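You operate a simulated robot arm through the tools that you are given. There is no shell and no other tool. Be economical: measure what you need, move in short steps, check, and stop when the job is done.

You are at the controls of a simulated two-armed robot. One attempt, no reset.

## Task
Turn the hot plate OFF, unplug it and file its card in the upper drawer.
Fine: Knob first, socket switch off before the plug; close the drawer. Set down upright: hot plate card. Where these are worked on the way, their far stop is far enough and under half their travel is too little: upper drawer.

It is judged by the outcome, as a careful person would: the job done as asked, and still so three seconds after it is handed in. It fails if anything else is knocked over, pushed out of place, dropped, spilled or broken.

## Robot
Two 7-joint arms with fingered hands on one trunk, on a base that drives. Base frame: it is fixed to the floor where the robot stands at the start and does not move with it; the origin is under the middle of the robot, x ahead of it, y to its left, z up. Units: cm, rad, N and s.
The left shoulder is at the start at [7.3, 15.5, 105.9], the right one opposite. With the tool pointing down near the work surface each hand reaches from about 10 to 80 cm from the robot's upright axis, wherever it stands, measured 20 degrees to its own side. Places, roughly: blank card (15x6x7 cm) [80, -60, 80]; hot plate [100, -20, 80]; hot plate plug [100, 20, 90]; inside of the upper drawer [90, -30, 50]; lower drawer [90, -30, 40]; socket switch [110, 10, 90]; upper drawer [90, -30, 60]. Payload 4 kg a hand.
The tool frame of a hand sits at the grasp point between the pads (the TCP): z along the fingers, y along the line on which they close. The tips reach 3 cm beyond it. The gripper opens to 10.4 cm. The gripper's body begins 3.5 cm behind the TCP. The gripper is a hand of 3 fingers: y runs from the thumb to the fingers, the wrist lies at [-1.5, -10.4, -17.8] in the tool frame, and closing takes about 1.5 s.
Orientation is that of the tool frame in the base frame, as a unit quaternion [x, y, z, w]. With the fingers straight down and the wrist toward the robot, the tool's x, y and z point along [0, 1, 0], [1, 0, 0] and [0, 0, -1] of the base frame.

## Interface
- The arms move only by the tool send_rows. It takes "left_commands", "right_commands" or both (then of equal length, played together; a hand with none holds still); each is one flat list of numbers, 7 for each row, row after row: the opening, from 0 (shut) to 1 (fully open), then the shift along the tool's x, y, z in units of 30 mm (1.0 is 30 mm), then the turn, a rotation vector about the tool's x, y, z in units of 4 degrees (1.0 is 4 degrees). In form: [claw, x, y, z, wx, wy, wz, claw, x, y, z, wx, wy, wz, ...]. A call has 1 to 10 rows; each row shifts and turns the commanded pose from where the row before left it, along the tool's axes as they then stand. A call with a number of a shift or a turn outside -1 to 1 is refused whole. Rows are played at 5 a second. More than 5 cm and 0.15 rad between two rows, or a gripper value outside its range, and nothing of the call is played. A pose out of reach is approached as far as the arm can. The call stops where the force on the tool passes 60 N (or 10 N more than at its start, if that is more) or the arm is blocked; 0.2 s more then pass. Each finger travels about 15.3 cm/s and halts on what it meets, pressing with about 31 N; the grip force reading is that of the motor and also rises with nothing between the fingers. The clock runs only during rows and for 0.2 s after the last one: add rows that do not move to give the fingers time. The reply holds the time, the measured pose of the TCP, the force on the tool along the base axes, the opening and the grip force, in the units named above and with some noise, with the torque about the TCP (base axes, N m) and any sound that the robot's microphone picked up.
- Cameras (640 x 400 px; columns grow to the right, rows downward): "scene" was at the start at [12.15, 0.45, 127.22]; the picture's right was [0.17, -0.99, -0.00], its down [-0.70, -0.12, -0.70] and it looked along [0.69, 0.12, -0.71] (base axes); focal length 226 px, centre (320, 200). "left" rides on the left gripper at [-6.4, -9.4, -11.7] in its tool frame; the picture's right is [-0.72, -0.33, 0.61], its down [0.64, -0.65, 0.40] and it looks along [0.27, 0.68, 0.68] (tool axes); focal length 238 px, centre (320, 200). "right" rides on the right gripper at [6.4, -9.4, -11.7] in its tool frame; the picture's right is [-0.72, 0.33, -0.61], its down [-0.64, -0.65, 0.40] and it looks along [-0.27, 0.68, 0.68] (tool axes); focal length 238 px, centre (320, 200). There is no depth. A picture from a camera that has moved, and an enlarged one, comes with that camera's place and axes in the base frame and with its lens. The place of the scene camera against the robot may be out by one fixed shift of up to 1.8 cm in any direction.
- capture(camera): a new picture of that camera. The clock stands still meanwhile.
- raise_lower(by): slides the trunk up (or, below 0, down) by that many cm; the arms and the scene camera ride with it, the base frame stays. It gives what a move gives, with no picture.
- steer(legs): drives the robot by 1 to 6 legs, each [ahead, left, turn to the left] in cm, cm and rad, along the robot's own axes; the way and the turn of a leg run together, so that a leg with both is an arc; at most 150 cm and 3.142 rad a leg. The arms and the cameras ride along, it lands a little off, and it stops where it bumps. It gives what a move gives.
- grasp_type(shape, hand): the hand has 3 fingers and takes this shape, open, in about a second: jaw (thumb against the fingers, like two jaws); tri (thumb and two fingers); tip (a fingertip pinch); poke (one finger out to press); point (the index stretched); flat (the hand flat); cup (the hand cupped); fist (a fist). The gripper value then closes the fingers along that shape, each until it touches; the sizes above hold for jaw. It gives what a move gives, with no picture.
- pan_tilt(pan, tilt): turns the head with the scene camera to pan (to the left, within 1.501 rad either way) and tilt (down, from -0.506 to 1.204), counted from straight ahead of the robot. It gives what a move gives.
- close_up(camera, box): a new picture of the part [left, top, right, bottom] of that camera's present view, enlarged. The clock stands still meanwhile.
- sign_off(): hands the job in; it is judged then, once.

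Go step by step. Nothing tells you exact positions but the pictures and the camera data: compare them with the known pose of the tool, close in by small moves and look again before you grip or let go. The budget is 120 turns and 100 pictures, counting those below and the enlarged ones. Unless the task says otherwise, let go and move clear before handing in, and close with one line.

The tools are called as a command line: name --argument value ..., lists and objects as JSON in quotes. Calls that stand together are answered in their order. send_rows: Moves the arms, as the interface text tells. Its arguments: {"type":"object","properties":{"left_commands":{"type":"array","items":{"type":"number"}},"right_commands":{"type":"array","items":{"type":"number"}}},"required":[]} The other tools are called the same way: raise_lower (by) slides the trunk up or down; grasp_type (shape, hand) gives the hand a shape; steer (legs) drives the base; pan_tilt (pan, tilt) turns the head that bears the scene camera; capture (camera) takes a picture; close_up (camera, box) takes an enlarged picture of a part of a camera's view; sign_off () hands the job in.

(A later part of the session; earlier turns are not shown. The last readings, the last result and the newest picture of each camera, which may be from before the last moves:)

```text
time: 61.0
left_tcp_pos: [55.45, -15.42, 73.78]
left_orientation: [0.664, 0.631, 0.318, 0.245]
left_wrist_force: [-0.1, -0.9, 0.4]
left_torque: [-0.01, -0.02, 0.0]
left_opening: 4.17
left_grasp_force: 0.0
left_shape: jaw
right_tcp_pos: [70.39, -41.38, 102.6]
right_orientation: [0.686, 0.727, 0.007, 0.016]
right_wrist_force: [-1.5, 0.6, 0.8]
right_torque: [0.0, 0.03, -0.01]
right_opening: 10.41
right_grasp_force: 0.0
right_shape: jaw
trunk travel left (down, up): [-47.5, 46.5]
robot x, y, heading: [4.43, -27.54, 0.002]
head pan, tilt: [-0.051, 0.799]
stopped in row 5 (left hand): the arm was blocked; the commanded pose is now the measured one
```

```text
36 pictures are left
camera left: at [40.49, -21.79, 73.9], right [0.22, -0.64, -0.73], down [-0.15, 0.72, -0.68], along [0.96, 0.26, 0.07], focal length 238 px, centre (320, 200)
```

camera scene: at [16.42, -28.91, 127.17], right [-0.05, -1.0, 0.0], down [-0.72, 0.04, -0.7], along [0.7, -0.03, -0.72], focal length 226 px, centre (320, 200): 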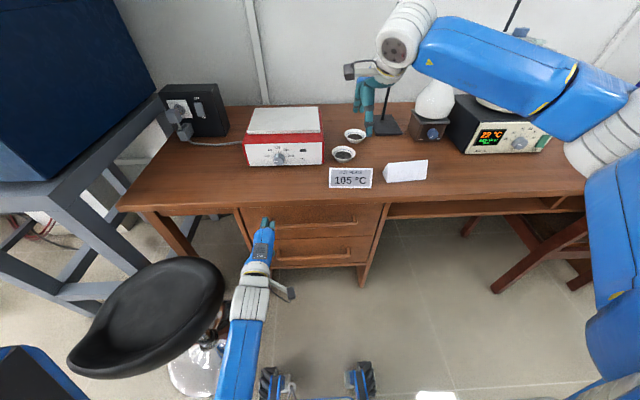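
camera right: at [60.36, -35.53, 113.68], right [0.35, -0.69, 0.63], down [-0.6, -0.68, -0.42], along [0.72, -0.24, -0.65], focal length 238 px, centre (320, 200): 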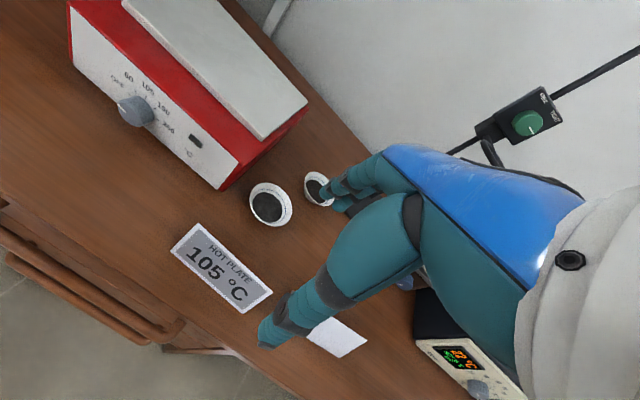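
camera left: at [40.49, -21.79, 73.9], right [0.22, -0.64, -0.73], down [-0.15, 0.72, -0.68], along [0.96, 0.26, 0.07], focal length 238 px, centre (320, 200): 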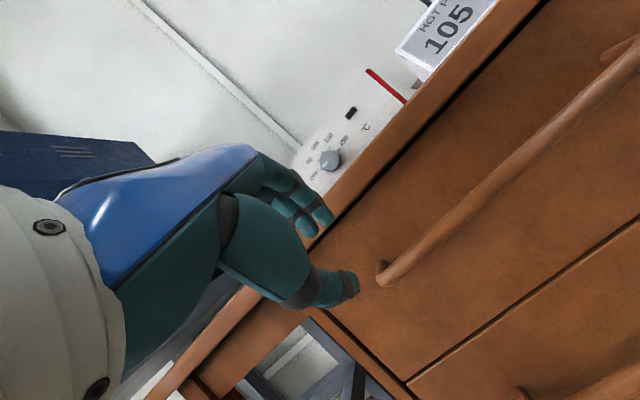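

The left arm is cramped reaching across. I'll shift the base right by 12 cm so the left hand faces the handle's middle.

steer --legs '[[0, -12, 0]]'

send_rows --left_commands '[0.4, 0, 0, 0, -1, 0, 0.4, 0.4, 0, 0, 0, -1, 0, 0.4, 0.4, 0, -0.6, 0.2, -1, 0, 0.4, 0.4, 0, -0.6, 0.2, 0, 0, 0, 0.4, 0, -0.6, 0.1, 0, 0, 0]'

capture --camera "scene"

capture --camera "left"

```text
time: 62.3
left_tcp_pos: [55.53, -26.5, 73.65]
left_orientation: [0.662, 0.633, 0.317, 0.247]
left_wrist_force: [1.0, -0.1, 0.1]
left_torque: [-0.02, -0.03, -0.04]
left_opening: 4.17
left_grasp_force: 0.0
left_shape: jaw
right_tcp_pos: [70.48, -52.18, 102.58]
right_orientation: [0.685, 0.728, 0.003, 0.019]
right_wrist_force: [0.1, 1.1, -0.4]
right_torque: [-0.07, 0.01, -0.02]
right_opening: 10.38
right_grasp_force: 0.1
right_shape: jaw
trunk travel left (down, up): [-47.5, 46.5]
robot x, y, heading: [4.33, -39.56, 0.007]
head pan, tilt: [-0.051, 0.799]
```

```text
time: 63.5
left_tcp_pos: [53.85, -26.07, 68.43]
left_orientation: [0.66, 0.565, 0.394, 0.298]
left_wrist_force: [-0.2, 0.2, 0.6]
left_torque: [-0.01, 0.02, -0.02]
left_opening: 4.16
left_grasp_force: 0.0
left_shape: jaw
right_tcp_pos: [70.29, -53.17, 102.57]
right_orientation: [0.686, 0.728, 0.007, 0.017]
right_wrist_force: [0.3, 1.1, 0.5]
right_torque: [-0.04, 0.01, 0.01]
right_opening: 10.41
right_grasp_force: 0.0
right_shape: jaw
trunk travel left (down, up): [-47.5, 46.5]
robot x, y, heading: [4.52, -39.56, 0.001]
head pan, tilt: [-0.051, 0.799]
```

```text
35 pictures are left
camera scene: at [16.47, -40.69, 127.17], right [-0.05, -1.0, 0.0], down [-0.72, 0.04, -0.7], along [0.69, -0.03, -0.72], focal length 226 px, centre (320, 200)
```

scene: 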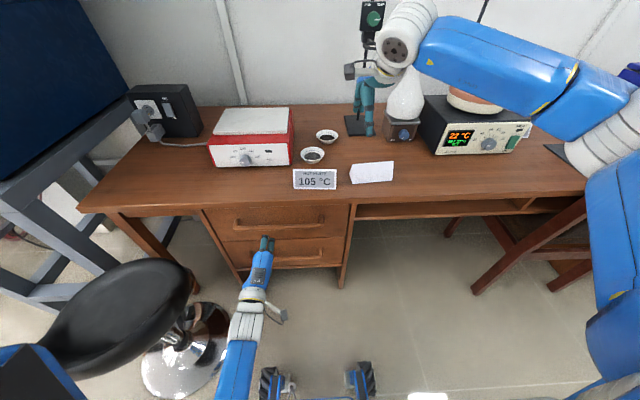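

```text
34 pictures are left
camera left: at [38.63, -31.16, 65.15], right [0.32, -0.62, -0.72], down [0.04, 0.77, -0.64], along [0.95, 0.17, 0.28], focal length 238 px, centre (320, 200)
```

left: 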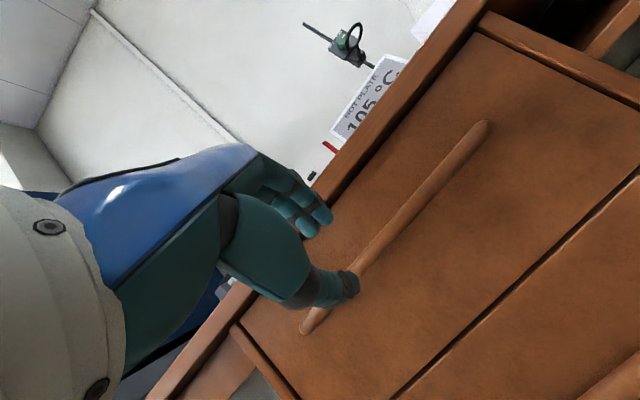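

send_rows --left_commands '[0.55, 0, 0.195, 0.76, 0, 0, 0, 0.55, 0, 0.195, 0.76, 0, 0, 0, 0.55, 0, 0.195, 0.76, 0, 0, 0, 0.55, 0, 0, 0, 0, 0, 0]'

capture --camera "left"

close_up --camera "scene" --box '[190, 180, 350, 300]'

```text
time: 64.5
left_tcp_pos: [60.63, -26.25, 66.56]
left_orientation: [0.661, 0.565, 0.394, 0.298]
left_wrist_force: [-0.9, 0.2, 0.1]
left_torque: [0.0, 0.01, -0.01]
left_opening: 5.68
left_grasp_force: 0.0
left_shape: jaw
right_tcp_pos: [70.42, -53.42, 102.6]
right_orientation: [0.686, 0.728, 0.007, 0.016]
right_wrist_force: [0.3, -0.7, -0.5]
right_torque: [-0.02, 0.02, -0.03]
right_opening: 10.37
right_grasp_force: 0.0
right_shape: jaw
trunk travel left (down, up): [-47.5, 46.5]
robot x, y, heading: [4.13, -39.64, 0.005]
head pan, tilt: [-0.051, 0.799]
```

```text
33 pictures are left
camera left: at [45.5, -31.26, 63.22], right [0.32, -0.61, -0.72], down [0.05, 0.77, -0.64], along [0.95, 0.17, 0.28], focal length 238 px, centre (320, 200)
```

left: 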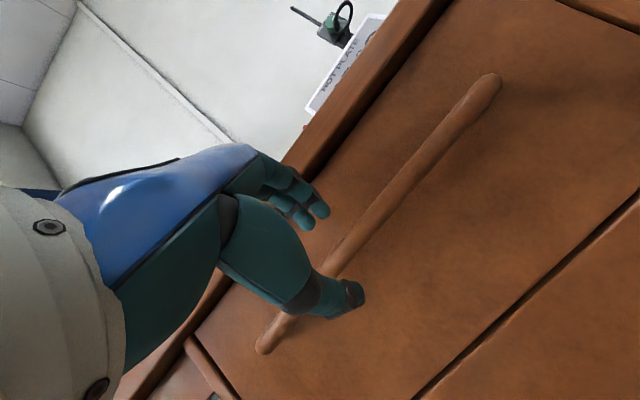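

```text
3.33 times, centred on (270, 240) of scene
camera zoom: at [16.47, -40.74, 127.17], right [-0.05, -1.0, 0.0], down [-0.72, 0.04, -0.7], along [0.69, -0.03, -0.72], focal length 752 px, centre (487, 67)
```

zoom: 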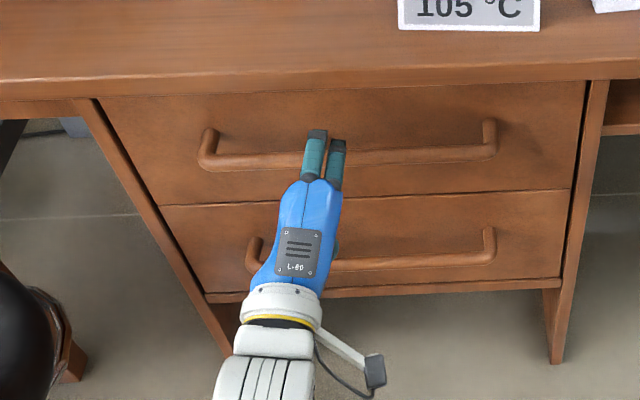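

send_rows --left_commands '[0.55, 0, 0.09, 0.57, 0, 0, 0, 0.55, 0, 0.09, 0.5, 0, 0, 0, 0.55, 0, 0, 0, 0, 0, 0, 0, 0, 0, 0, 0, 0, 0, 0, 0, 0, 0, 0, 0, 0, 0, 0, 0, 0, 0, 0, 0, 0, 0, 0, 0, 0, 0, 0]'

capture --camera "left"

```text
time: 66.1
left_tcp_pos: [63.66, -26.03, 65.14]
left_orientation: [0.661, 0.565, 0.394, 0.298]
left_wrist_force: [1.1, 1.2, -1.6]
left_torque: [-0.01, 0.0, 0.07]
left_opening: 1.24
left_grasp_force: 31.4
left_shape: jaw
right_tcp_pos: [70.46, -53.4, 102.37]
right_orientation: [0.686, 0.728, 0.008, 0.016]
right_wrist_force: [0.4, 0.5, 0.3]
right_torque: [-0.01, 0.01, 0.0]
right_opening: 10.41
right_grasp_force: 0.0
right_shape: jaw
trunk travel left (down, up): [-47.5, 46.5]
robot x, y, heading: [4.37, -39.48, 0.0]
head pan, tilt: [-0.051, 0.799]
```

```text
31 pictures are left
camera left: at [48.47, -31.21, 61.93], right [0.32, -0.61, -0.72], down [0.04, 0.77, -0.64], along [0.95, 0.17, 0.28], focal length 238 px, centre (320, 200)
```

left: 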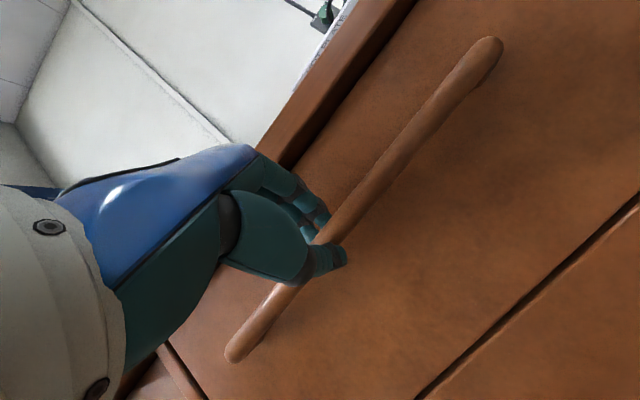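

The bar is gripped. I'll pull the drawer straight out.

send_rows --left_commands '[0, -0.02, -0.17, -0.29, 0, 0, 0, 0, -0.035, -0.34, -0.57, 0, 0, 0, 0, -0.035, -0.34, -0.57, 0, 0, 0, 0, -0.035, -0.34, -0.57, 0, 0, 0, 0, -0.035, -0.34, -0.57, 0, 0, 0, 0, -0.035, -0.34, -0.57, 0, 0, 0, 0, -0.035, -0.34, -0.57, 0, 0, 0]'

capture --camera "scene"

```text
time: 67.7
left_tcp_pos: [50.43, -26.12, 65.13]
left_orientation: [0.661, 0.565, 0.393, 0.298]
left_wrist_force: [0.3, 1.1, -5.7]
left_torque: [-0.02, 0.1, 0.06]
left_opening: 1.25
left_grasp_force: 31.6
left_shape: jaw
right_tcp_pos: [70.34, -53.38, 102.56]
right_orientation: [0.686, 0.727, 0.008, 0.015]
right_wrist_force: [-1.1, 0.6, -0.7]
right_torque: [0.0, 0.01, -0.02]
right_opening: 10.38
right_grasp_force: 0.1
right_shape: jaw
trunk travel left (down, up): [-47.5, 46.5]
robot x, y, heading: [4.19, -39.32, 0.004]
head pan, tilt: [-0.051, 0.799]
```

```text
30 pictures are left
camera scene: at [16.45, -40.77, 127.16], right [-0.05, -1.0, 0.0], down [-0.72, 0.04, -0.7], along [0.69, -0.03, -0.72], focal length 226 px, centre (320, 200)
```

scene: 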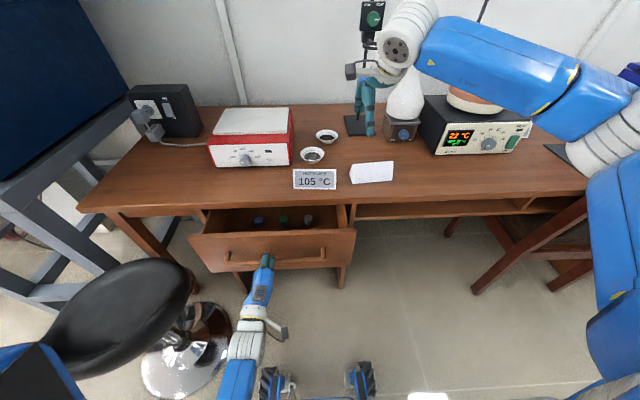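

The drawer slides smoothly, with bottles at the back. I'll pull further.

send_rows --left_commands '[0, -0.035, -0.34, -0.57, 0, 0, 0, 0, -0.035, -0.34, -0.57, 0, 0, 0, 0, -0.035, -0.34, -0.57, 0, 0, 0, 0, -0.035, -0.34, -0.57, 0, 0, 0, 0, -0.02, -0.17, -0.29, 0, 0, 0]'

capture --camera "scene"

```text
time: 68.9
left_tcp_pos: [41.7, -26.16, 65.26]
left_orientation: [0.661, 0.565, 0.394, 0.298]
left_wrist_force: [1.3, 2.3, -6.8]
left_torque: [-0.04, 0.11, 0.12]
left_opening: 1.2
left_grasp_force: 31.4
left_shape: jaw
right_tcp_pos: [70.51, -53.22, 102.59]
right_orientation: [0.685, 0.728, 0.007, 0.015]
right_wrist_force: [-0.8, 0.2, -0.1]
right_torque: [0.01, 0.03, 0.03]
right_opening: 10.39
right_grasp_force: 0.1
right_shape: jaw
trunk travel left (down, up): [-47.5, 46.5]
robot x, y, heading: [4.32, -39.43, -0.001]
head pan, tilt: [-0.051, 0.799]
```

```text
29 pictures are left
camera scene: at [16.51, -40.72, 127.16], right [-0.05, -1.0, 0.0], down [-0.72, 0.04, -0.7], along [0.69, -0.03, -0.72], focal length 226 px, centre (320, 200)
```

scene: 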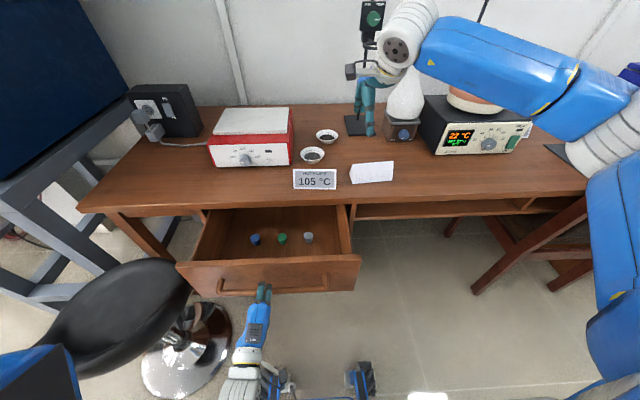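

send_rows --left_commands '[0, -0.026, -0.255, -0.43, 0, 0, 0, 0, -0.026, -0.255, -0.43, 0, 0, 0, 0, -0.026, -0.255, -0.43, 0, 0, 0, 0, 0, 0, 0, 0, 0, 0]'

close_up --camera "scene" --box '[160, 150, 400, 300]'

capture --camera "right"

```text
time: 69.9
left_tcp_pos: [37.16, -26.19, 65.26]
left_orientation: [0.661, 0.565, 0.394, 0.298]
left_wrist_force: [-1.1, 3.4, -5.8]
left_torque: [-0.03, 0.14, 0.11]
left_opening: 1.2
left_grasp_force: 31.5
left_shape: jaw
right_tcp_pos: [70.35, -53.38, 102.49]
right_orientation: [0.686, 0.727, 0.007, 0.015]
right_wrist_force: [-0.7, -0.4, -0.1]
right_torque: [-0.05, 0.03, 0.05]
right_opening: 10.4
right_grasp_force: 0.1
right_shape: jaw
trunk travel left (down, up): [-47.5, 46.5]
robot x, y, heading: [4.23, -39.27, 0.002]
head pan, tilt: [-0.051, 0.799]
```

```text
2.67 times, centred on (280, 225) of scene
camera zoom: at [16.5, -40.7, 127.16], right [-0.05, -1.0, 0.0], down [-0.72, 0.03, -0.7], along [0.69, -0.03, -0.72], focal length 602 px, centre (427, 133)
```

zoom: 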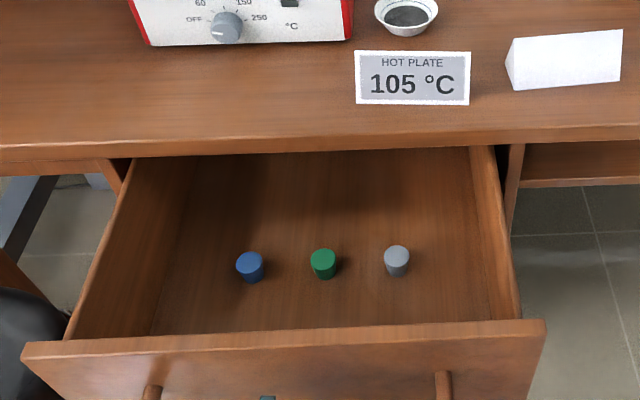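

```text
27 pictures are left
camera right: at [60.21, -47.29, 113.73], right [0.35, -0.69, 0.63], down [-0.6, -0.68, -0.42], along [0.72, -0.24, -0.65], focal length 238 px, centre (320, 200)
```

right: 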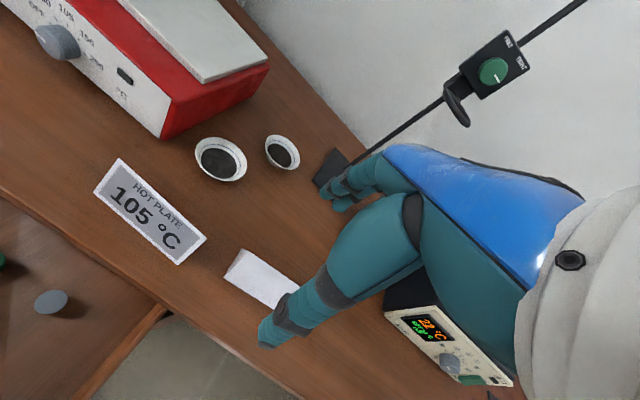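

The drawer is about 26 cm out. Three stoppers stand at x≈62 with a free floor in front of them. I'll free the left hand and bring the right one over the card.

send_rows --left_commands '[0.5, 0, 0, 0, 0, 0, 0, 0.5, 0, 0, 0, 0, 0, 0, 0.5, -0.035, -0.34, -0.57, 0, 0, 0, 0.5, -0.035, -0.34, -0.57, 0, 0, 0, 0.5, -0.035, -0.3, -0.5, 0, 0, 0, 0.5, 0.79, -0.145, 0.04, 0, 0, 0, 0.5, 0.79, -0.145, 0.04, 0, 0, 0, 0.5, 0.79, -0.145, 0.04, 0, 0, 0, 0.5, 0.79, -0.145, 0.04, 0, 0, 0, 0.5, 0.79, -0.145, 0.04, 0, 0, 0]' --right_commands '[0.9, 0.83, 0.35, 0.83, 0, 0, 0.75, 0.9, 0.83, 0.35, 0.83, 0, 0, 0.75, 0.9, 0.83, 0.35, 0.83, 0, 0, 0, 0.9, 0.83, 0.35, 0.83, 0, 0, 0, 0.9, 0.83, 0.35, 0.83, 0, 0, 0, 0.9, 0, 0, 0, 0, 0, 0, 0.9, 0, 0, 0, 0, 0, 0, 0.9, 0, 0, 0, 0, 0, 0, 0.9, 0, 0, 0, 0, 0, 0, 0.9, 0, 0, 0, 0, 0, 0]'

capture --camera "right"

capture --camera "scene"

```text
time: 71.1
left_tcp_pos: [32.4, -26.08, 65.84]
left_orientation: [0.656, 0.562, 0.404, 0.301]
left_wrist_force: [6.2, -0.2, -4.1]
left_torque: [0.17, -1.02, 0.53]
left_opening: 5.18
left_grasp_force: 0.0
left_shape: jaw
right_tcp_pos: [75.99, -41.22, 90.65]
right_orientation: [0.724, 0.69, 0.008, 0.015]
right_wrist_force: [-0.3, 0.5, -0.9]
right_torque: [0.03, -0.03, 0.02]
right_opening: 9.37
right_grasp_force: 0.1
right_shape: jaw
trunk travel left (down, up): [-47.5, 46.5]
robot x, y, heading: [4.18, -39.13, 0.001]
head pan, tilt: [-0.051, 0.799]
stopped in row 6 (left hand): the force on the tool passed its limit at 89 N (the readings are from after the stop); the commanded pose is now the measured one
```

```text
26 pictures are left
camera right: at [66.52, -34.25, 101.82], right [0.27, -0.73, 0.63], down [-0.67, -0.61, -0.42], along [0.69, -0.31, -0.65], focal length 238 px, centre (320, 200)
```

right: 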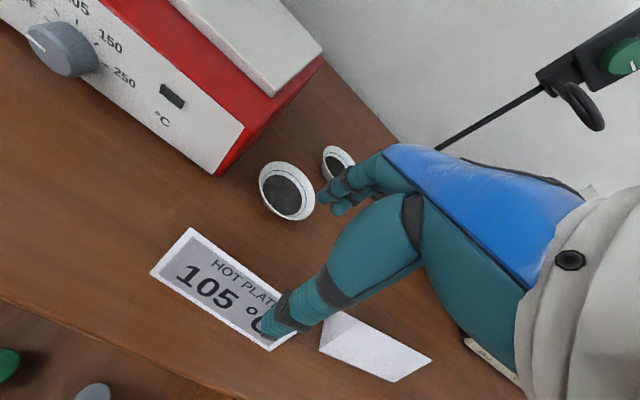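

```text
25 pictures are left
camera scene: at [16.48, -40.56, 127.17], right [-0.05, -1.0, 0.0], down [-0.72, 0.03, -0.7], along [0.69, -0.04, -0.72], focal length 226 px, centre (320, 200)
```

scene: 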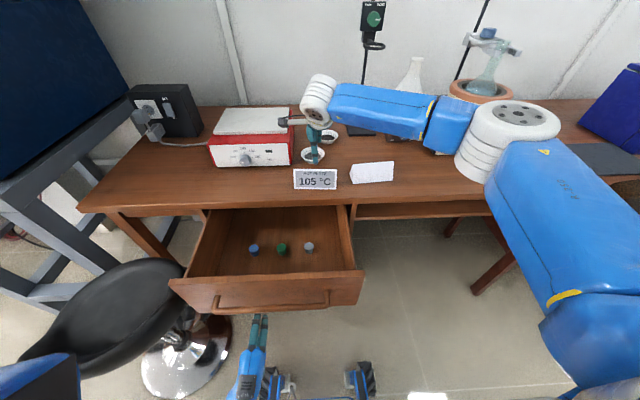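

send_rows --right_commands '[0.9, 0.08, -0.37, 0.2, 0, 0, 0, 0.9, 0, 0, 0.85, 0, 0, 0, 0.9, 0, 0, 0.85, 0, 0, 0, 0.9, 0, 0, 0.85, 0, 0, 0, 0.9, 0, 0, 0.7, 0, 0, 0, 0.9, 0, 0, 0, 0, 0, 0]'

capture --camera "right"

close_up --camera "scene" --box '[250, 100, 410, 210]'

```text
time: 72.5
left_tcp_pos: [32.38, -26.1, 65.82]
left_orientation: [0.656, 0.562, 0.404, 0.301]
left_wrist_force: [18.6, 3.0, -2.8]
left_torque: [0.27, -1.21, 0.51]
left_opening: 5.17
left_grasp_force: 0.0
left_shape: jaw
right_tcp_pos: [75.31, -41.08, 80.28]
right_orientation: [0.723, 0.69, 0.01, 0.015]
right_wrist_force: [-0.5, 0.2, 0.1]
right_torque: [0.0, 0.01, -0.01]
right_opening: 9.37
right_grasp_force: 0.0
right_shape: jaw
trunk travel left (down, up): [-47.5, 46.5]
robot x, y, heading: [3.99, -39.37, -0.001]
head pan, tilt: [-0.051, 0.799]
```

```text
24 pictures are left
camera right: at [65.68, -34.18, 91.43], right [0.27, -0.73, 0.63], down [-0.67, -0.61, -0.42], along [0.69, -0.31, -0.65], focal length 238 px, centre (320, 200)
```

right: 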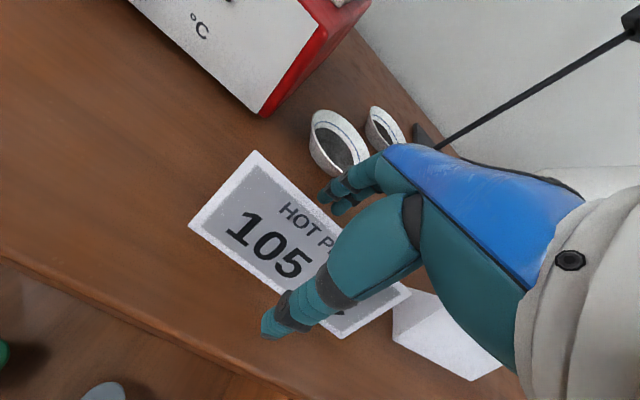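

```text
3.64 times, centred on (330, 155) of scene
camera zoom: at [16.38, -40.74, 127.18], right [-0.05, -1.0, 0.0], down [-0.72, 0.04, -0.7], along [0.7, -0.03, -0.72], focal length 820 px, centre (284, 364)
```

zoom: 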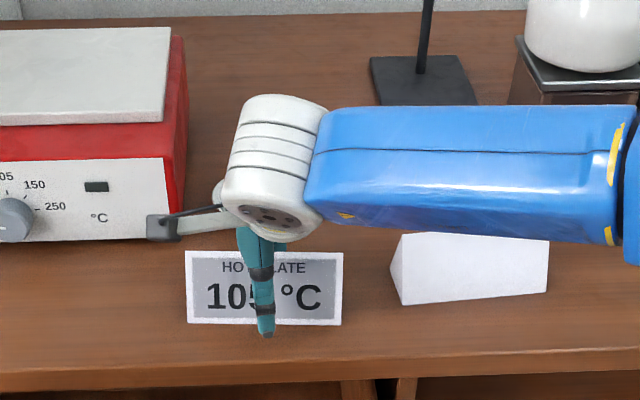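

send_rows --right_commands '[0.9, 0, -0.1, 0.34, 0, 0, 0, 0.7, 0, 0, 0, 0, 0, 0, 0.5, 0, 0, 0, 0, 0, 0, 0.3, 0, 0, 0, 0, 0, 0, 0.0, 0, 0, 0, 0, 0, 0, 0, 0, 0, 0, 0, 0, 0, 0, 0, 0, 0, 0, 0, 0]' --left_commands '[0.5, 0.02, 0.17, 0.29, 0, 0, 0, 0.5, 0.0, 0, 0, 0, 0, 0, 0.5, 0, 0, 0, 0, 0, 0, 0.5, 0, 0, 0, 0, 0, 0, 0.5, 0, 0, 0, 0, 0, 0, 0.5, 0, 0, 0, 0, 0, 0, 0.5, 0, 0, 0, 0, 0, 0]'

capture --camera "right"

```text
time: 74.1
left_tcp_pos: [33.17, -26.06, 65.77]
left_orientation: [0.656, 0.562, 0.404, 0.301]
left_wrist_force: [-0.5, -0.4, 0.5]
left_torque: [0.0, -0.02, 0.02]
left_opening: 5.15
left_grasp_force: 0.0
left_shape: jaw
right_tcp_pos: [75.08, -41.1, 79.22]
right_orientation: [0.723, 0.69, 0.008, 0.016]
right_wrist_force: [-0.9, 0.1, 4.0]
right_torque: [-0.02, 0.04, 0.05]
right_opening: 4.14
right_grasp_force: 31.9
right_shape: jaw
trunk travel left (down, up): [-47.5, 46.5]
robot x, y, heading: [4.12, -39.49, 0.002]
head pan, tilt: [-0.051, 0.799]
```

```text
22 pictures are left
camera right: at [65.41, -34.14, 90.47], right [0.27, -0.73, 0.63], down [-0.67, -0.61, -0.42], along [0.69, -0.31, -0.65], focal length 238 px, centre (320, 200)
```

right: 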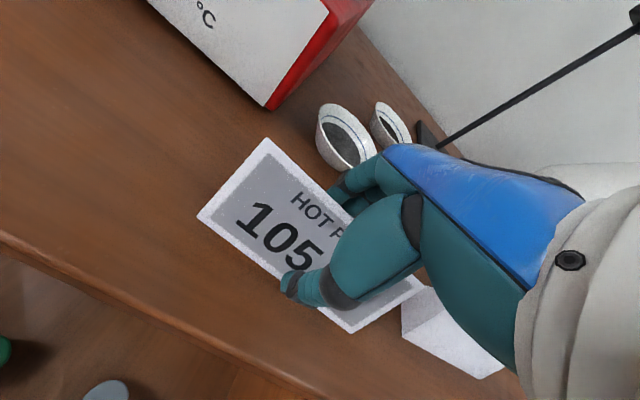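

The card is gripped. I'll lift it a little and check.

send_rows --right_commands '[0, 0, 0, -0.2, 0, 0, 0, 0, 0, 0, -0.3, 0, 0, 0, 0, 0, 0, -0.5, 0, 0, 0, 0, 0, 0, -0.7, 0, 0, 0, 0, 0, 0, -0.7, 0, 0, 0, 0, 0, 0, 0, 0, 0, 0]'

capture --camera "right"

capture --camera "scene"

```text
time: 75.5
left_tcp_pos: [33.31, -26.21, 65.72]
left_orientation: [0.657, 0.562, 0.404, 0.301]
left_wrist_force: [-0.1, 0.0, 0.7]
left_torque: [0.02, -0.02, 0.0]
left_opening: 5.16
left_grasp_force: 0.0
left_shape: jaw
right_tcp_pos: [74.89, -41.16, 86.56]
right_orientation: [0.724, 0.69, 0.007, 0.016]
right_wrist_force: [-0.5, -0.5, -0.6]
right_torque: [0.02, 0.01, 0.0]
right_opening: 4.1
right_grasp_force: 31.2
right_shape: jaw
trunk travel left (down, up): [-47.5, 46.5]
robot x, y, heading: [4.59, -39.15, 0.002]
head pan, tilt: [-0.051, 0.799]
```

```text
21 pictures are left
camera right: at [65.31, -34.13, 97.71], right [0.27, -0.73, 0.63], down [-0.67, -0.61, -0.42], along [0.69, -0.31, -0.65], focal length 238 px, centre (320, 200)
```

right: 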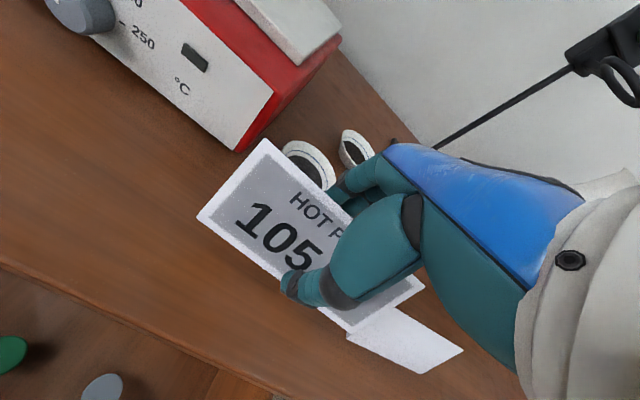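

```text
20 pictures are left
camera scene: at [16.45, -40.74, 127.17], right [-0.05, -1.0, 0.0], down [-0.72, 0.04, -0.7], along [0.69, -0.03, -0.72], focal length 226 px, centre (320, 200)
```

scene: 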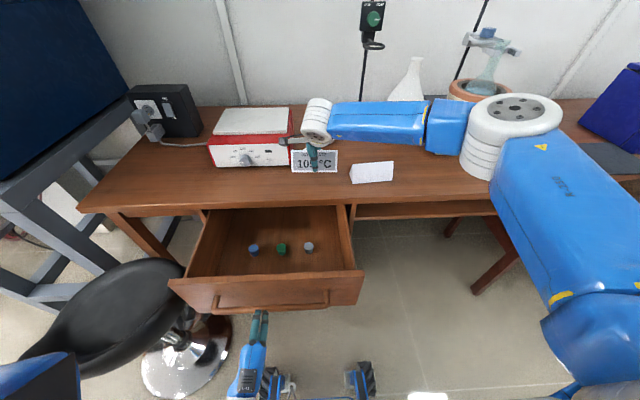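

The card is level and secure. I'll carry it over the open drawer.

send_rows --right_commands '[0, 0.27, -0.95, -0.12, 0, 0, 0, 0, 0.27, -0.95, -0.12, 0, 0, 0, 0, 0.27, -0.95, -0.12, 0, 0, 0, 0, 0.27, -0.95, -0.12, 0, 0, 0, 0, 0.27, -0.95, 0, 0, 0, 0, 0, 0.27, -0.95, 0, 0, 0, 0, 0, 0.27, -0.95, 0, 0, 0, 0, 0, 0.27, -0.95, 0, 0, 0, 0, 0, 0, 0, 0, 0, 0, 0]'

capture --camera "right"

capture --camera "scene"

```text
time: 77.5
left_tcp_pos: [33.46, -26.1, 65.8]
left_orientation: [0.656, 0.562, 0.404, 0.3]
left_wrist_force: [0.9, 0.8, 0.5]
left_torque: [0.01, 0.02, -0.01]
left_opening: 5.18
left_grasp_force: 0.0
left_shape: jaw
right_tcp_pos: [52.26, -33.58, 86.9]
right_orientation: [0.724, 0.689, 0.008, 0.015]
right_wrist_force: [0.2, -0.2, 0.8]
right_torque: [0.01, 0.02, 0.03]
right_opening: 4.12
right_grasp_force: 31.3
right_shape: jaw
trunk travel left (down, up): [-47.5, 46.5]
robot x, y, heading: [4.55, -39.34, 0.003]
head pan, tilt: [-0.051, 0.799]
```

```text
19 pictures are left
camera right: at [42.7, -26.5, 98.12], right [0.27, -0.73, 0.63], down [-0.67, -0.61, -0.42], along [0.69, -0.31, -0.65], focal length 238 px, centre (320, 200)
```

right: 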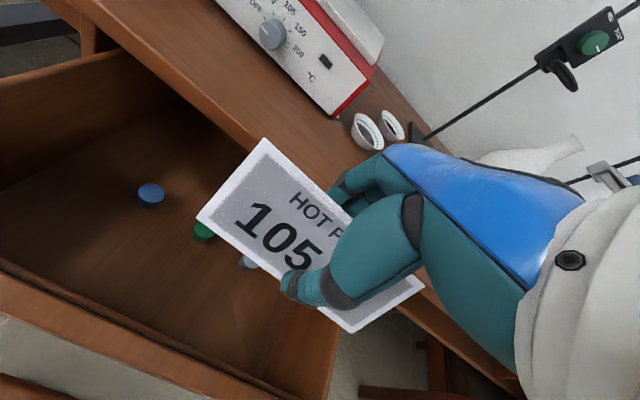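

```text
18 pictures are left
camera scene: at [16.4, -40.72, 127.17], right [-0.05, -1.0, 0.0], down [-0.72, 0.04, -0.7], along [0.7, -0.03, -0.72], focal length 226 px, centre (320, 200)
```

scene: 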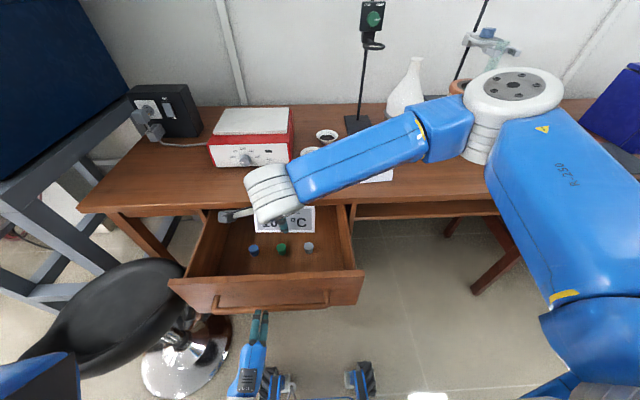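

send_rows --right_commands '[0, 0, 0, 1, 0, 0, 0, 0, 0, 0, 1, 0, 0, 0, 0, 0, 0, 1, 0, 0, 0, 0, 0, 0, 1, 0, 0, 0, 0, 0, 0, 1, 0, 0, 0, 0, 0, 0, 1, 0, 0, 0, 0, 0, 0, 1, 0, 0, 0, 0, 0, 0, 1, 0, 0, 0, 0, 0, 0, 0, 0, 0, 0]'

capture --camera "right"

close_up --camera "scene" --box '[160, 190, 400, 340]'

```text
time: 79.5
left_tcp_pos: [33.4, -25.99, 65.68]
left_orientation: [0.656, 0.562, 0.403, 0.301]
left_wrist_force: [0.3, -0.7, 0.9]
left_torque: [-0.04, 0.01, 0.02]
left_opening: 5.15
left_grasp_force: 0.0
left_shape: jaw
right_tcp_pos: [53.09, -33.8, 62.81]
right_orientation: [0.723, 0.69, 0.008, 0.016]
right_wrist_force: [0.3, -0.1, 0.0]
right_torque: [-0.02, 0.02, -0.02]
right_opening: 4.09
right_grasp_force: 31.1
right_shape: jaw
trunk travel left (down, up): [-47.5, 46.5]
robot x, y, heading: [4.14, -39.37, -0.002]
head pan, tilt: [-0.051, 0.799]
```

```text
17 pictures are left
camera right: at [43.5, -26.83, 74.11], right [0.27, -0.73, 0.63], down [-0.67, -0.61, -0.42], along [0.69, -0.31, -0.65], focal length 238 px, centre (320, 200)
```

right: 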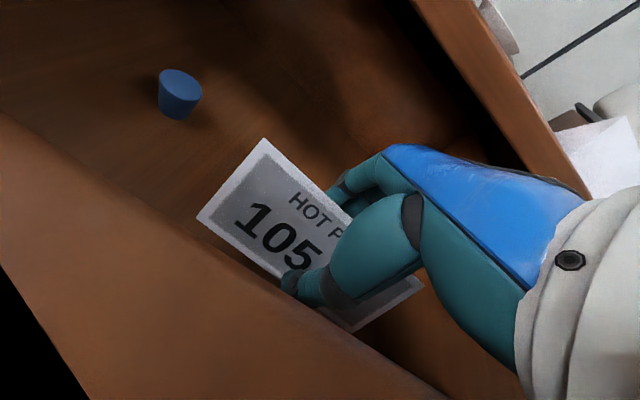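

```text
2.67 times, centred on (280, 265) of scene
camera zoom: at [16.38, -40.69, 127.17], right [-0.05, -1.0, 0.0], down [-0.72, 0.03, -0.7], along [0.7, -0.03, -0.72], focal length 602 px, centre (427, 27)
```

zoom: 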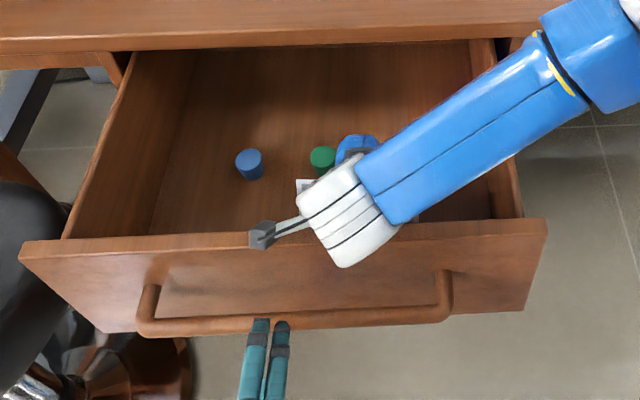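

The camera bracket would meet the drawer front's top edge if I lowered straight down. I'll yaw the hand about 22° so it clears, keeping the card short of the stoppers.

send_rows --right_commands '[0, 0, 0, 0, 0, 0, 1, 0, 0, 0, 0, 0, 0, 1, 0, 0, 0, 0, 0, 0, 1, 0, 0, 0, 0, 0, 0, 1, 0, 0, 0, 0, 0, 0, 1, 0, 0, 0, 0, 0, 0, 0.5, 0, 0.1, 0.2, 0, 0, 0, 0, 0, 0, 0, 0, 0, 0, 0]'

capture --camera "right"

close_up --camera "scene" --box '[160, 190, 400, 340]'

```text
time: 81.3
left_tcp_pos: [33.35, -26.08, 65.7]
left_orientation: [0.656, 0.562, 0.404, 0.302]
left_wrist_force: [0.3, 0.4, 0.2]
left_torque: [0.03, -0.01, 0.0]
left_opening: 5.17
left_grasp_force: 0.2
left_shape: jaw
right_tcp_pos: [53.73, -33.73, 62.99]
right_orientation: [0.842, 0.54, 0.012, 0.013]
right_wrist_force: [0.0, 0.2, -0.7]
right_torque: [0.03, 0.01, -0.02]
right_opening: 4.05
right_grasp_force: 30.6
right_shape: jaw
trunk travel left (down, up): [-47.5, 46.5]
robot x, y, heading: [4.56, -39.71, 0.002]
head pan, tilt: [-0.051, 0.799]
```

```text
15 pictures are left
camera right: at [47.4, -23.78, 74.3], right [-0.02, -0.78, 0.62], down [-0.85, -0.31, -0.43], along [0.53, -0.54, -0.66], focal length 238 px, centre (320, 200)
```

right: 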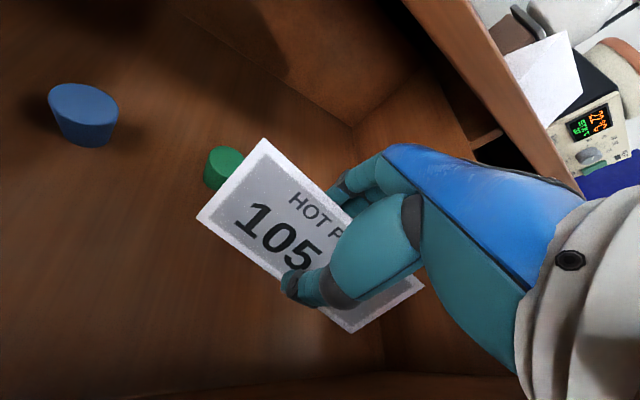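

```text
2.67 times, centred on (280, 265) of scene
camera zoom: at [16.37, -40.67, 127.18], right [-0.05, -1.0, 0.0], down [-0.72, 0.03, -0.7], along [0.7, -0.03, -0.72], focal length 602 px, centre (427, 27)
```

zoom: 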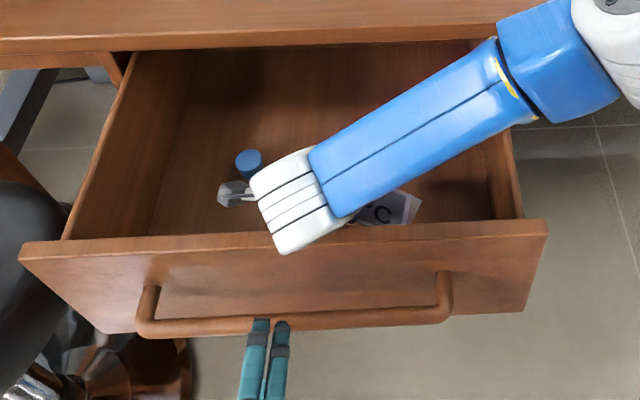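

send_rows --right_commands '[0, -0.63, 0.2, 0, 0, 0, 0, 0, 0, 0, 0.4, 0, 0, 0, 0, 0, 0, 0.4, 0, 0, 0, 0, 0, 0, 0.3, 0, 0, 0, 0, 0, 0, 0, 0, 0, 0]'

capture --camera "right"

```text
time: 82.5
left_tcp_pos: [32.75, -26.42, 66.25]
left_orientation: [0.656, 0.559, 0.408, 0.302]
left_wrist_force: [-0.5, -0.9, -0.9]
left_torque: [0.01, 0.03, 0.01]
left_opening: 5.16
left_grasp_force: 0.0
left_shape: jaw
right_tcp_pos: [53.57, -35.56, 61.1]
right_orientation: [0.842, 0.539, 0.024, 0.012]
right_wrist_force: [0.1, 0.3, -0.5]
right_torque: [0.02, 0.01, -0.03]
right_opening: 4.06
right_grasp_force: 30.2
right_shape: jaw
trunk travel left (down, up): [-47.5, 46.5]
robot x, y, heading: [4.45, -39.46, 0.003]
head pan, tilt: [-0.051, 0.799]
```

```text
13 pictures are left
camera right: at [46.92, -25.83, 72.42], right [-0.04, -0.79, 0.61], down [-0.84, -0.31, -0.45], along [0.54, -0.53, -0.65], focal length 238 px, centre (320, 200)
```

right: 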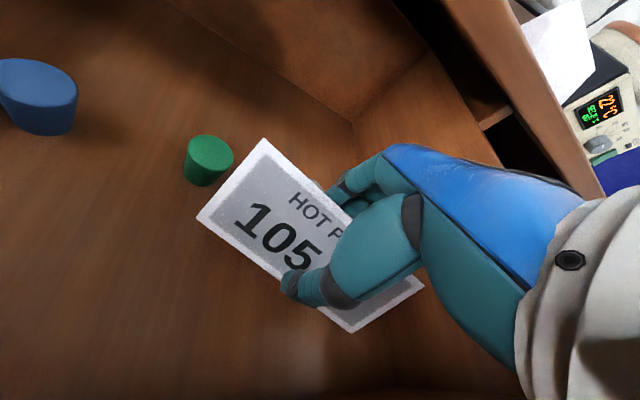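

The right wrist is touching the drawer's front edge. I'll lift and turn the hand a further 68°, so the card lies front-to-back on the free floor right of the grey stopper and the wrist stays inside the drawer.

send_rows --right_commands '[0, 0, 0, -1, 0, 0, 0, 0, 0, 0, -1, 0, 0, 0, 0, 0, 0, -1, 0, 0, 0, 0, 0, 0, -1, 0, 0, 0, 0, 0, 0, -1, 0, 0, 0, 0, 0, 0, 0, 0, 0, 1, 0, 0, 0, 0, 0, 0, 1, 0, 0, 0, 0, 0, 0, 1, 0, 0, 0, 0, 0, 0, 1, 0, 0, 0, 0, 0, 0, 1]'

send_rows --right_commands '[0, 0, 0, 0, 0, 0, 1, 0, 0, 0, 0, 0, 0, 1, 0, 0, 0, 0, 0, 0, 1, 0, 0, 0, 0, 0, 0, 1, 0, 0, 0, 0, 0, 0, 1, 0, 0, 0, 0, 0, 0, 1, 0, 0, 0, 0, 0, 0, 1, 0, 0, 0, 0, 0, 0, 1, 0, 0, 0, 0, 0, 0, 1, 0, 0, 0, 0, 0, 0, 1]'

capture --camera "scene"

```text
time: 84.7
left_tcp_pos: [33.4, -26.05, 65.77]
left_orientation: [0.656, 0.562, 0.404, 0.3]
left_wrist_force: [0.3, 0.3, -1.0]
left_torque: [0.04, 0.02, 0.03]
left_opening: 5.16
left_grasp_force: 0.1
left_shape: jaw
right_tcp_pos: [53.15, -35.62, 74.77]
right_orientation: [0.922, 0.386, 0.013, 0.011]
right_wrist_force: [-1.0, -0.2, 0.7]
right_torque: [-0.01, 0.02, -0.01]
right_opening: 4.06
right_grasp_force: 30.9
right_shape: jaw
trunk travel left (down, up): [-47.5, 46.5]
robot x, y, heading: [4.19, -39.63, -0.002]
head pan, tilt: [-0.051, 0.799]
```

```text
time: 86.9
left_tcp_pos: [33.3, -26.03, 65.72]
left_orientation: [0.657, 0.562, 0.403, 0.3]
left_wrist_force: [-0.1, 0.3, -0.5]
left_torque: [0.0, 0.0, 0.02]
left_opening: 5.16
left_grasp_force: 0.1
left_shape: jaw
right_tcp_pos: [53.06, -35.66, 74.69]
right_orientation: [0.999, 0.046, 0.016, 0.007]
right_wrist_force: [1.0, 0.7, -0.9]
right_torque: [0.01, 0.01, 0.04]
right_opening: 4.06
right_grasp_force: 30.6
right_shape: jaw
trunk travel left (down, up): [-47.5, 46.5]
robot x, y, heading: [4.52, -39.65, 0.003]
head pan, tilt: [-0.051, 0.799]
```

```text
12 pictures are left
camera scene: at [16.4, -40.64, 127.18], right [-0.05, -1.0, 0.0], down [-0.72, 0.03, -0.7], along [0.7, -0.03, -0.72], focal length 226 px, centre (320, 200)
```

scene: 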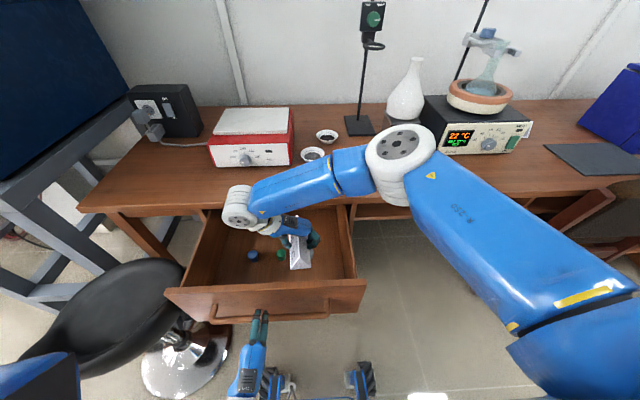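

send_rows --right_commands '[0, -0.05, 0.87, 0, 0, 0, 0.4, 0, -0.05, 0.87, 0, 0, 0, 0.4, 0, -0.05, 0.87, 0, 0, 0, 0, 0, 0, 0, 1, 0, 0, 0, 0, 0, 0, 1, 0, 0, 0, 0, 0, 0, 0, 0, 0, 0]'

capture --camera "right"

close_up --camera "scene" --box '[160, 190, 400, 340]'

```text
time: 88.3
left_tcp_pos: [33.32, -26.03, 65.92]
left_orientation: [0.657, 0.562, 0.403, 0.301]
left_wrist_force: [0.8, 0.3, -1.0]
left_torque: [0.02, -0.01, -0.01]
left_opening: 5.16
left_grasp_force: 0.1
left_shape: jaw
right_tcp_pos: [53.26, -43.46, 68.82]
right_orientation: [1.0, 0.018, 0.017, 0.007]
right_wrist_force: [0.3, 0.2, -0.6]
right_torque: [0.02, -0.02, -0.02]
right_opening: 4.02
right_grasp_force: 31.2
right_shape: jaw
trunk travel left (down, up): [-47.5, 46.5]
robot x, y, heading: [4.22, -39.28, 0.0]
head pan, tilt: [-0.051, 0.799]
```

```text
11 pictures are left
camera right: at [58.88, -33.68, 80.56], right [-0.73, -0.35, 0.59], down [-0.65, 0.62, -0.43], along [-0.22, -0.7, -0.68], focal length 238 px, centre (320, 200)
```

right: 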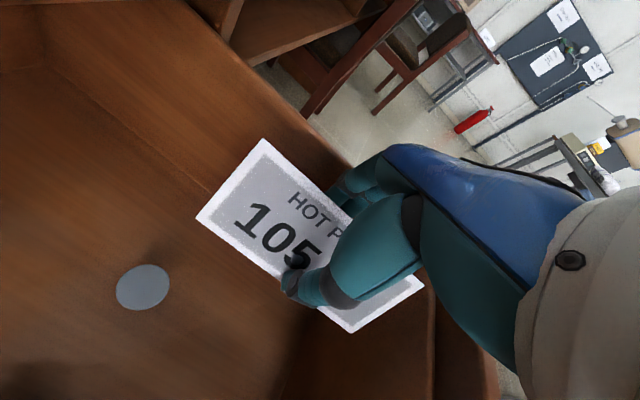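

```text
2.67 times, centred on (280, 265) of scene
camera zoom: at [16.36, -40.7, 127.18], right [-0.05, -1.0, 0.0], down [-0.72, 0.04, -0.7], along [0.7, -0.03, -0.72], focal length 602 px, centre (427, 27)
```

zoom: 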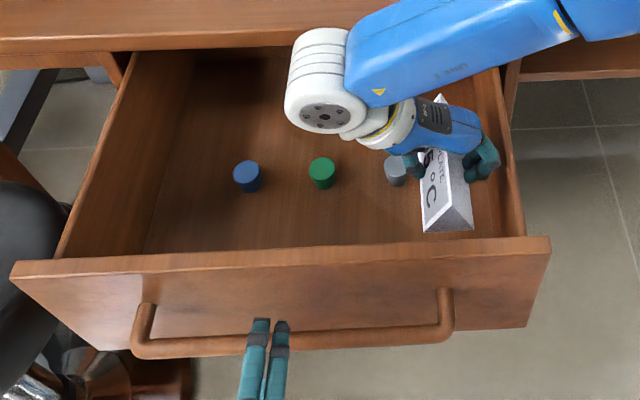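

send_rows --right_commands '[0, -0.5, 0, 0.5, 0, 0, 0, 0, 0, 0, 0.8, 0, 0, 0, 0, 0, 0, 0.8, 0, 0, 0, 0, 0, 0, 0.5, 0, 0, 0, 0, 0, 0, 0.2, 0, 0, 0, 0, 0, 0, 0, 0, 0, 0]'

close_up --camera "scene" --box '[160, 190, 400, 340]'

```text
time: 89.7
left_tcp_pos: [33.36, -26.05, 65.73]
left_orientation: [0.657, 0.562, 0.403, 0.301]
left_wrist_force: [-0.9, -0.2, 0.2]
left_torque: [0.01, -0.01, 0.01]
left_opening: 5.15
left_grasp_force: 0.1
left_shape: jaw
right_tcp_pos: [52.09, -43.77, 60.33]
right_orientation: [1.0, 0.018, 0.017, 0.006]
right_wrist_force: [-0.4, 0.6, -0.3]
right_torque: [-0.02, 0.0, -0.01]
right_opening: 4.04
right_grasp_force: 30.4
right_shape: jaw
trunk travel left (down, up): [-47.5, 46.5]
robot x, y, heading: [4.11, -39.22, 0.001]
head pan, tilt: [-0.051, 0.799]
```

```text
2.67 times, centred on (280, 265) of scene
camera zoom: at [16.38, -40.69, 127.18], right [-0.05, -1.0, 0.0], down [-0.72, 0.03, -0.7], along [0.7, -0.03, -0.72], focal length 602 px, centre (427, 27)
```

zoom: 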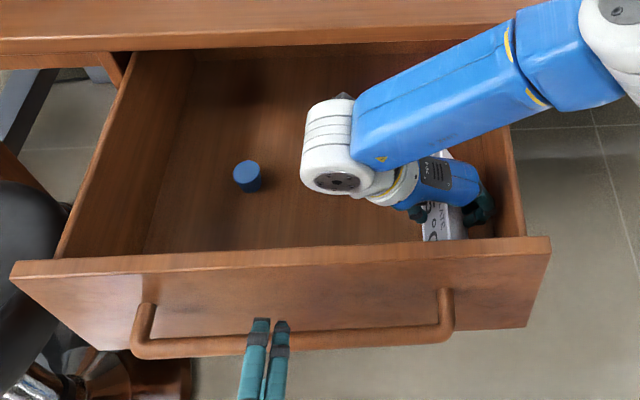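

send_rows --right_commands '[0, 0, 0, 0.1, 0, 0, 0, 0, 0, 0, 0.1, 0, 0, 0, 0, 0, 0, 0.1, 0, 0, 0, 0, 0, 0, 0.1, 0, 0, 0]'

```text
time: 90.7
left_tcp_pos: [33.22, -26.03, 65.72]
left_orientation: [0.656, 0.562, 0.403, 0.3]
left_wrist_force: [-0.6, 0.2, -0.5]
left_torque: [0.01, 0.01, -0.02]
left_opening: 5.15
left_grasp_force: 0.1
left_shape: jaw
right_tcp_pos: [52.16, -43.51, 59.2]
right_orientation: [1.0, 0.019, 0.017, 0.007]
right_wrist_force: [0.0, 0.9, 0.2]
right_torque: [-0.03, 0.02, 0.03]
right_opening: 4.03
right_grasp_force: 30.9
right_shape: jaw
trunk travel left (down, up): [-47.5, 46.5]
robot x, y, heading: [4.17, -39.57, -0.003]
head pan, tilt: [-0.051, 0.799]
```

send_rows --right_commands '[0, 0, 0, 0.1, 0, 0, 0, 0, 0, 0, 0.1, 0, 0, 0, 0, 0, 0, 0.1, 0, 0, 0]'

```text
time: 91.5
left_tcp_pos: [33.41, -26.07, 65.81]
left_orientation: [0.656, 0.562, 0.404, 0.301]
left_wrist_force: [-0.1, 0.5, -0.9]
left_torque: [0.02, -0.02, -0.01]
left_opening: 5.2
left_grasp_force: 0.1
left_shape: jaw
right_tcp_pos: [52.26, -43.69, 58.31]
right_orientation: [1.0, 0.018, 0.017, 0.006]
right_wrist_force: [-0.1, -0.1, 0.2]
right_torque: [-0.01, 0.03, 0.04]
right_opening: 4.04
right_grasp_force: 30.9
right_shape: jaw
trunk travel left (down, up): [-47.5, 46.5]
robot x, y, heading: [4.37, -39.68, -0.002]
head pan, tilt: [-0.051, 0.799]
```

No floor contact yet, so I'll keep lowering gently.

send_rows --right_commands '[0, 0, 0, 0.1, 0, 0, 0, 0, 0, 0, 0.1, 0, 0, 0, 0, 0, 0, 0.1, 0, 0, 0]'

capture --camera "right"

```text
time: 92.3
left_tcp_pos: [33.38, -26.15, 65.84]
left_orientation: [0.657, 0.562, 0.403, 0.301]
left_wrist_force: [-0.1, 0.0, -0.5]
left_torque: [0.0, -0.04, 0.01]
left_opening: 5.15
left_grasp_force: 0.0
left_shape: jaw
right_tcp_pos: [52.19, -43.62, 57.35]
right_orientation: [1.0, 0.018, 0.017, 0.006]
right_wrist_force: [-0.5, 0.1, -0.9]
right_torque: [-0.04, 0.0, 0.01]
right_opening: 4.04
right_grasp_force: 31.3
right_shape: jaw
trunk travel left (down, up): [-47.5, 46.5]
robot x, y, heading: [4.19, -39.56, 0.002]
head pan, tilt: [-0.051, 0.799]
```

```text
8 pictures are left
camera right: at [57.84, -33.86, 69.1], right [-0.73, -0.35, 0.59], down [-0.65, 0.62, -0.43], along [-0.22, -0.7, -0.68], focal length 238 px, centre (320, 200)
```

right: 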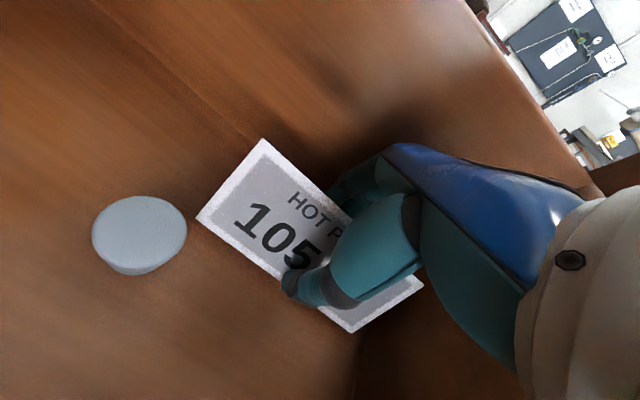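

send_rows --right_commands '[0, 0, 0, 0.1, 0, 0, 0, 0, 0, 0, 0.07, 0, 0, 0]'

send_rows --right_commands '[0, 0, 0, 0.07, 0, 0, 0, 0, 0, 0, 0.07, 0, 0, 0]'

```text
time: 92.9
left_tcp_pos: [33.41, -26.06, 65.66]
left_orientation: [0.656, 0.563, 0.404, 0.3]
left_wrist_force: [0.7, -0.2, -0.3]
left_torque: [0.01, 0.02, 0.02]
left_opening: 5.16
left_grasp_force: 0.0
left_shape: jaw
right_tcp_pos: [52.15, -43.69, 56.94]
right_orientation: [1.0, 0.019, 0.016, 0.006]
right_wrist_force: [1.2, 0.6, -0.5]
right_torque: [0.01, -0.01, 0.0]
right_opening: 4.03
right_grasp_force: 31.5
right_shape: jaw
trunk travel left (down, up): [-47.5, 46.5]
robot x, y, heading: [4.24, -39.62, 0.006]
head pan, tilt: [-0.051, 0.799]
```

```text
time: 93.5
left_tcp_pos: [33.36, -26.16, 65.82]
left_orientation: [0.657, 0.562, 0.403, 0.302]
left_wrist_force: [-0.4, 0.8, 0.1]
left_torque: [0.0, -0.01, 0.0]
left_opening: 5.14
left_grasp_force: 0.0
left_shape: jaw
right_tcp_pos: [52.31, -43.84, 56.38]
right_orientation: [1.0, 0.019, 0.017, 0.006]
right_wrist_force: [0.8, 0.0, 6.3]
right_torque: [-0.16, 0.07, -0.01]
right_opening: 4.01
right_grasp_force: 30.4
right_shape: jaw
trunk travel left (down, up): [-47.5, 46.5]
robot x, y, heading: [4.6, -39.18, 0.006]
head pan, tilt: [-0.051, 0.799]
```

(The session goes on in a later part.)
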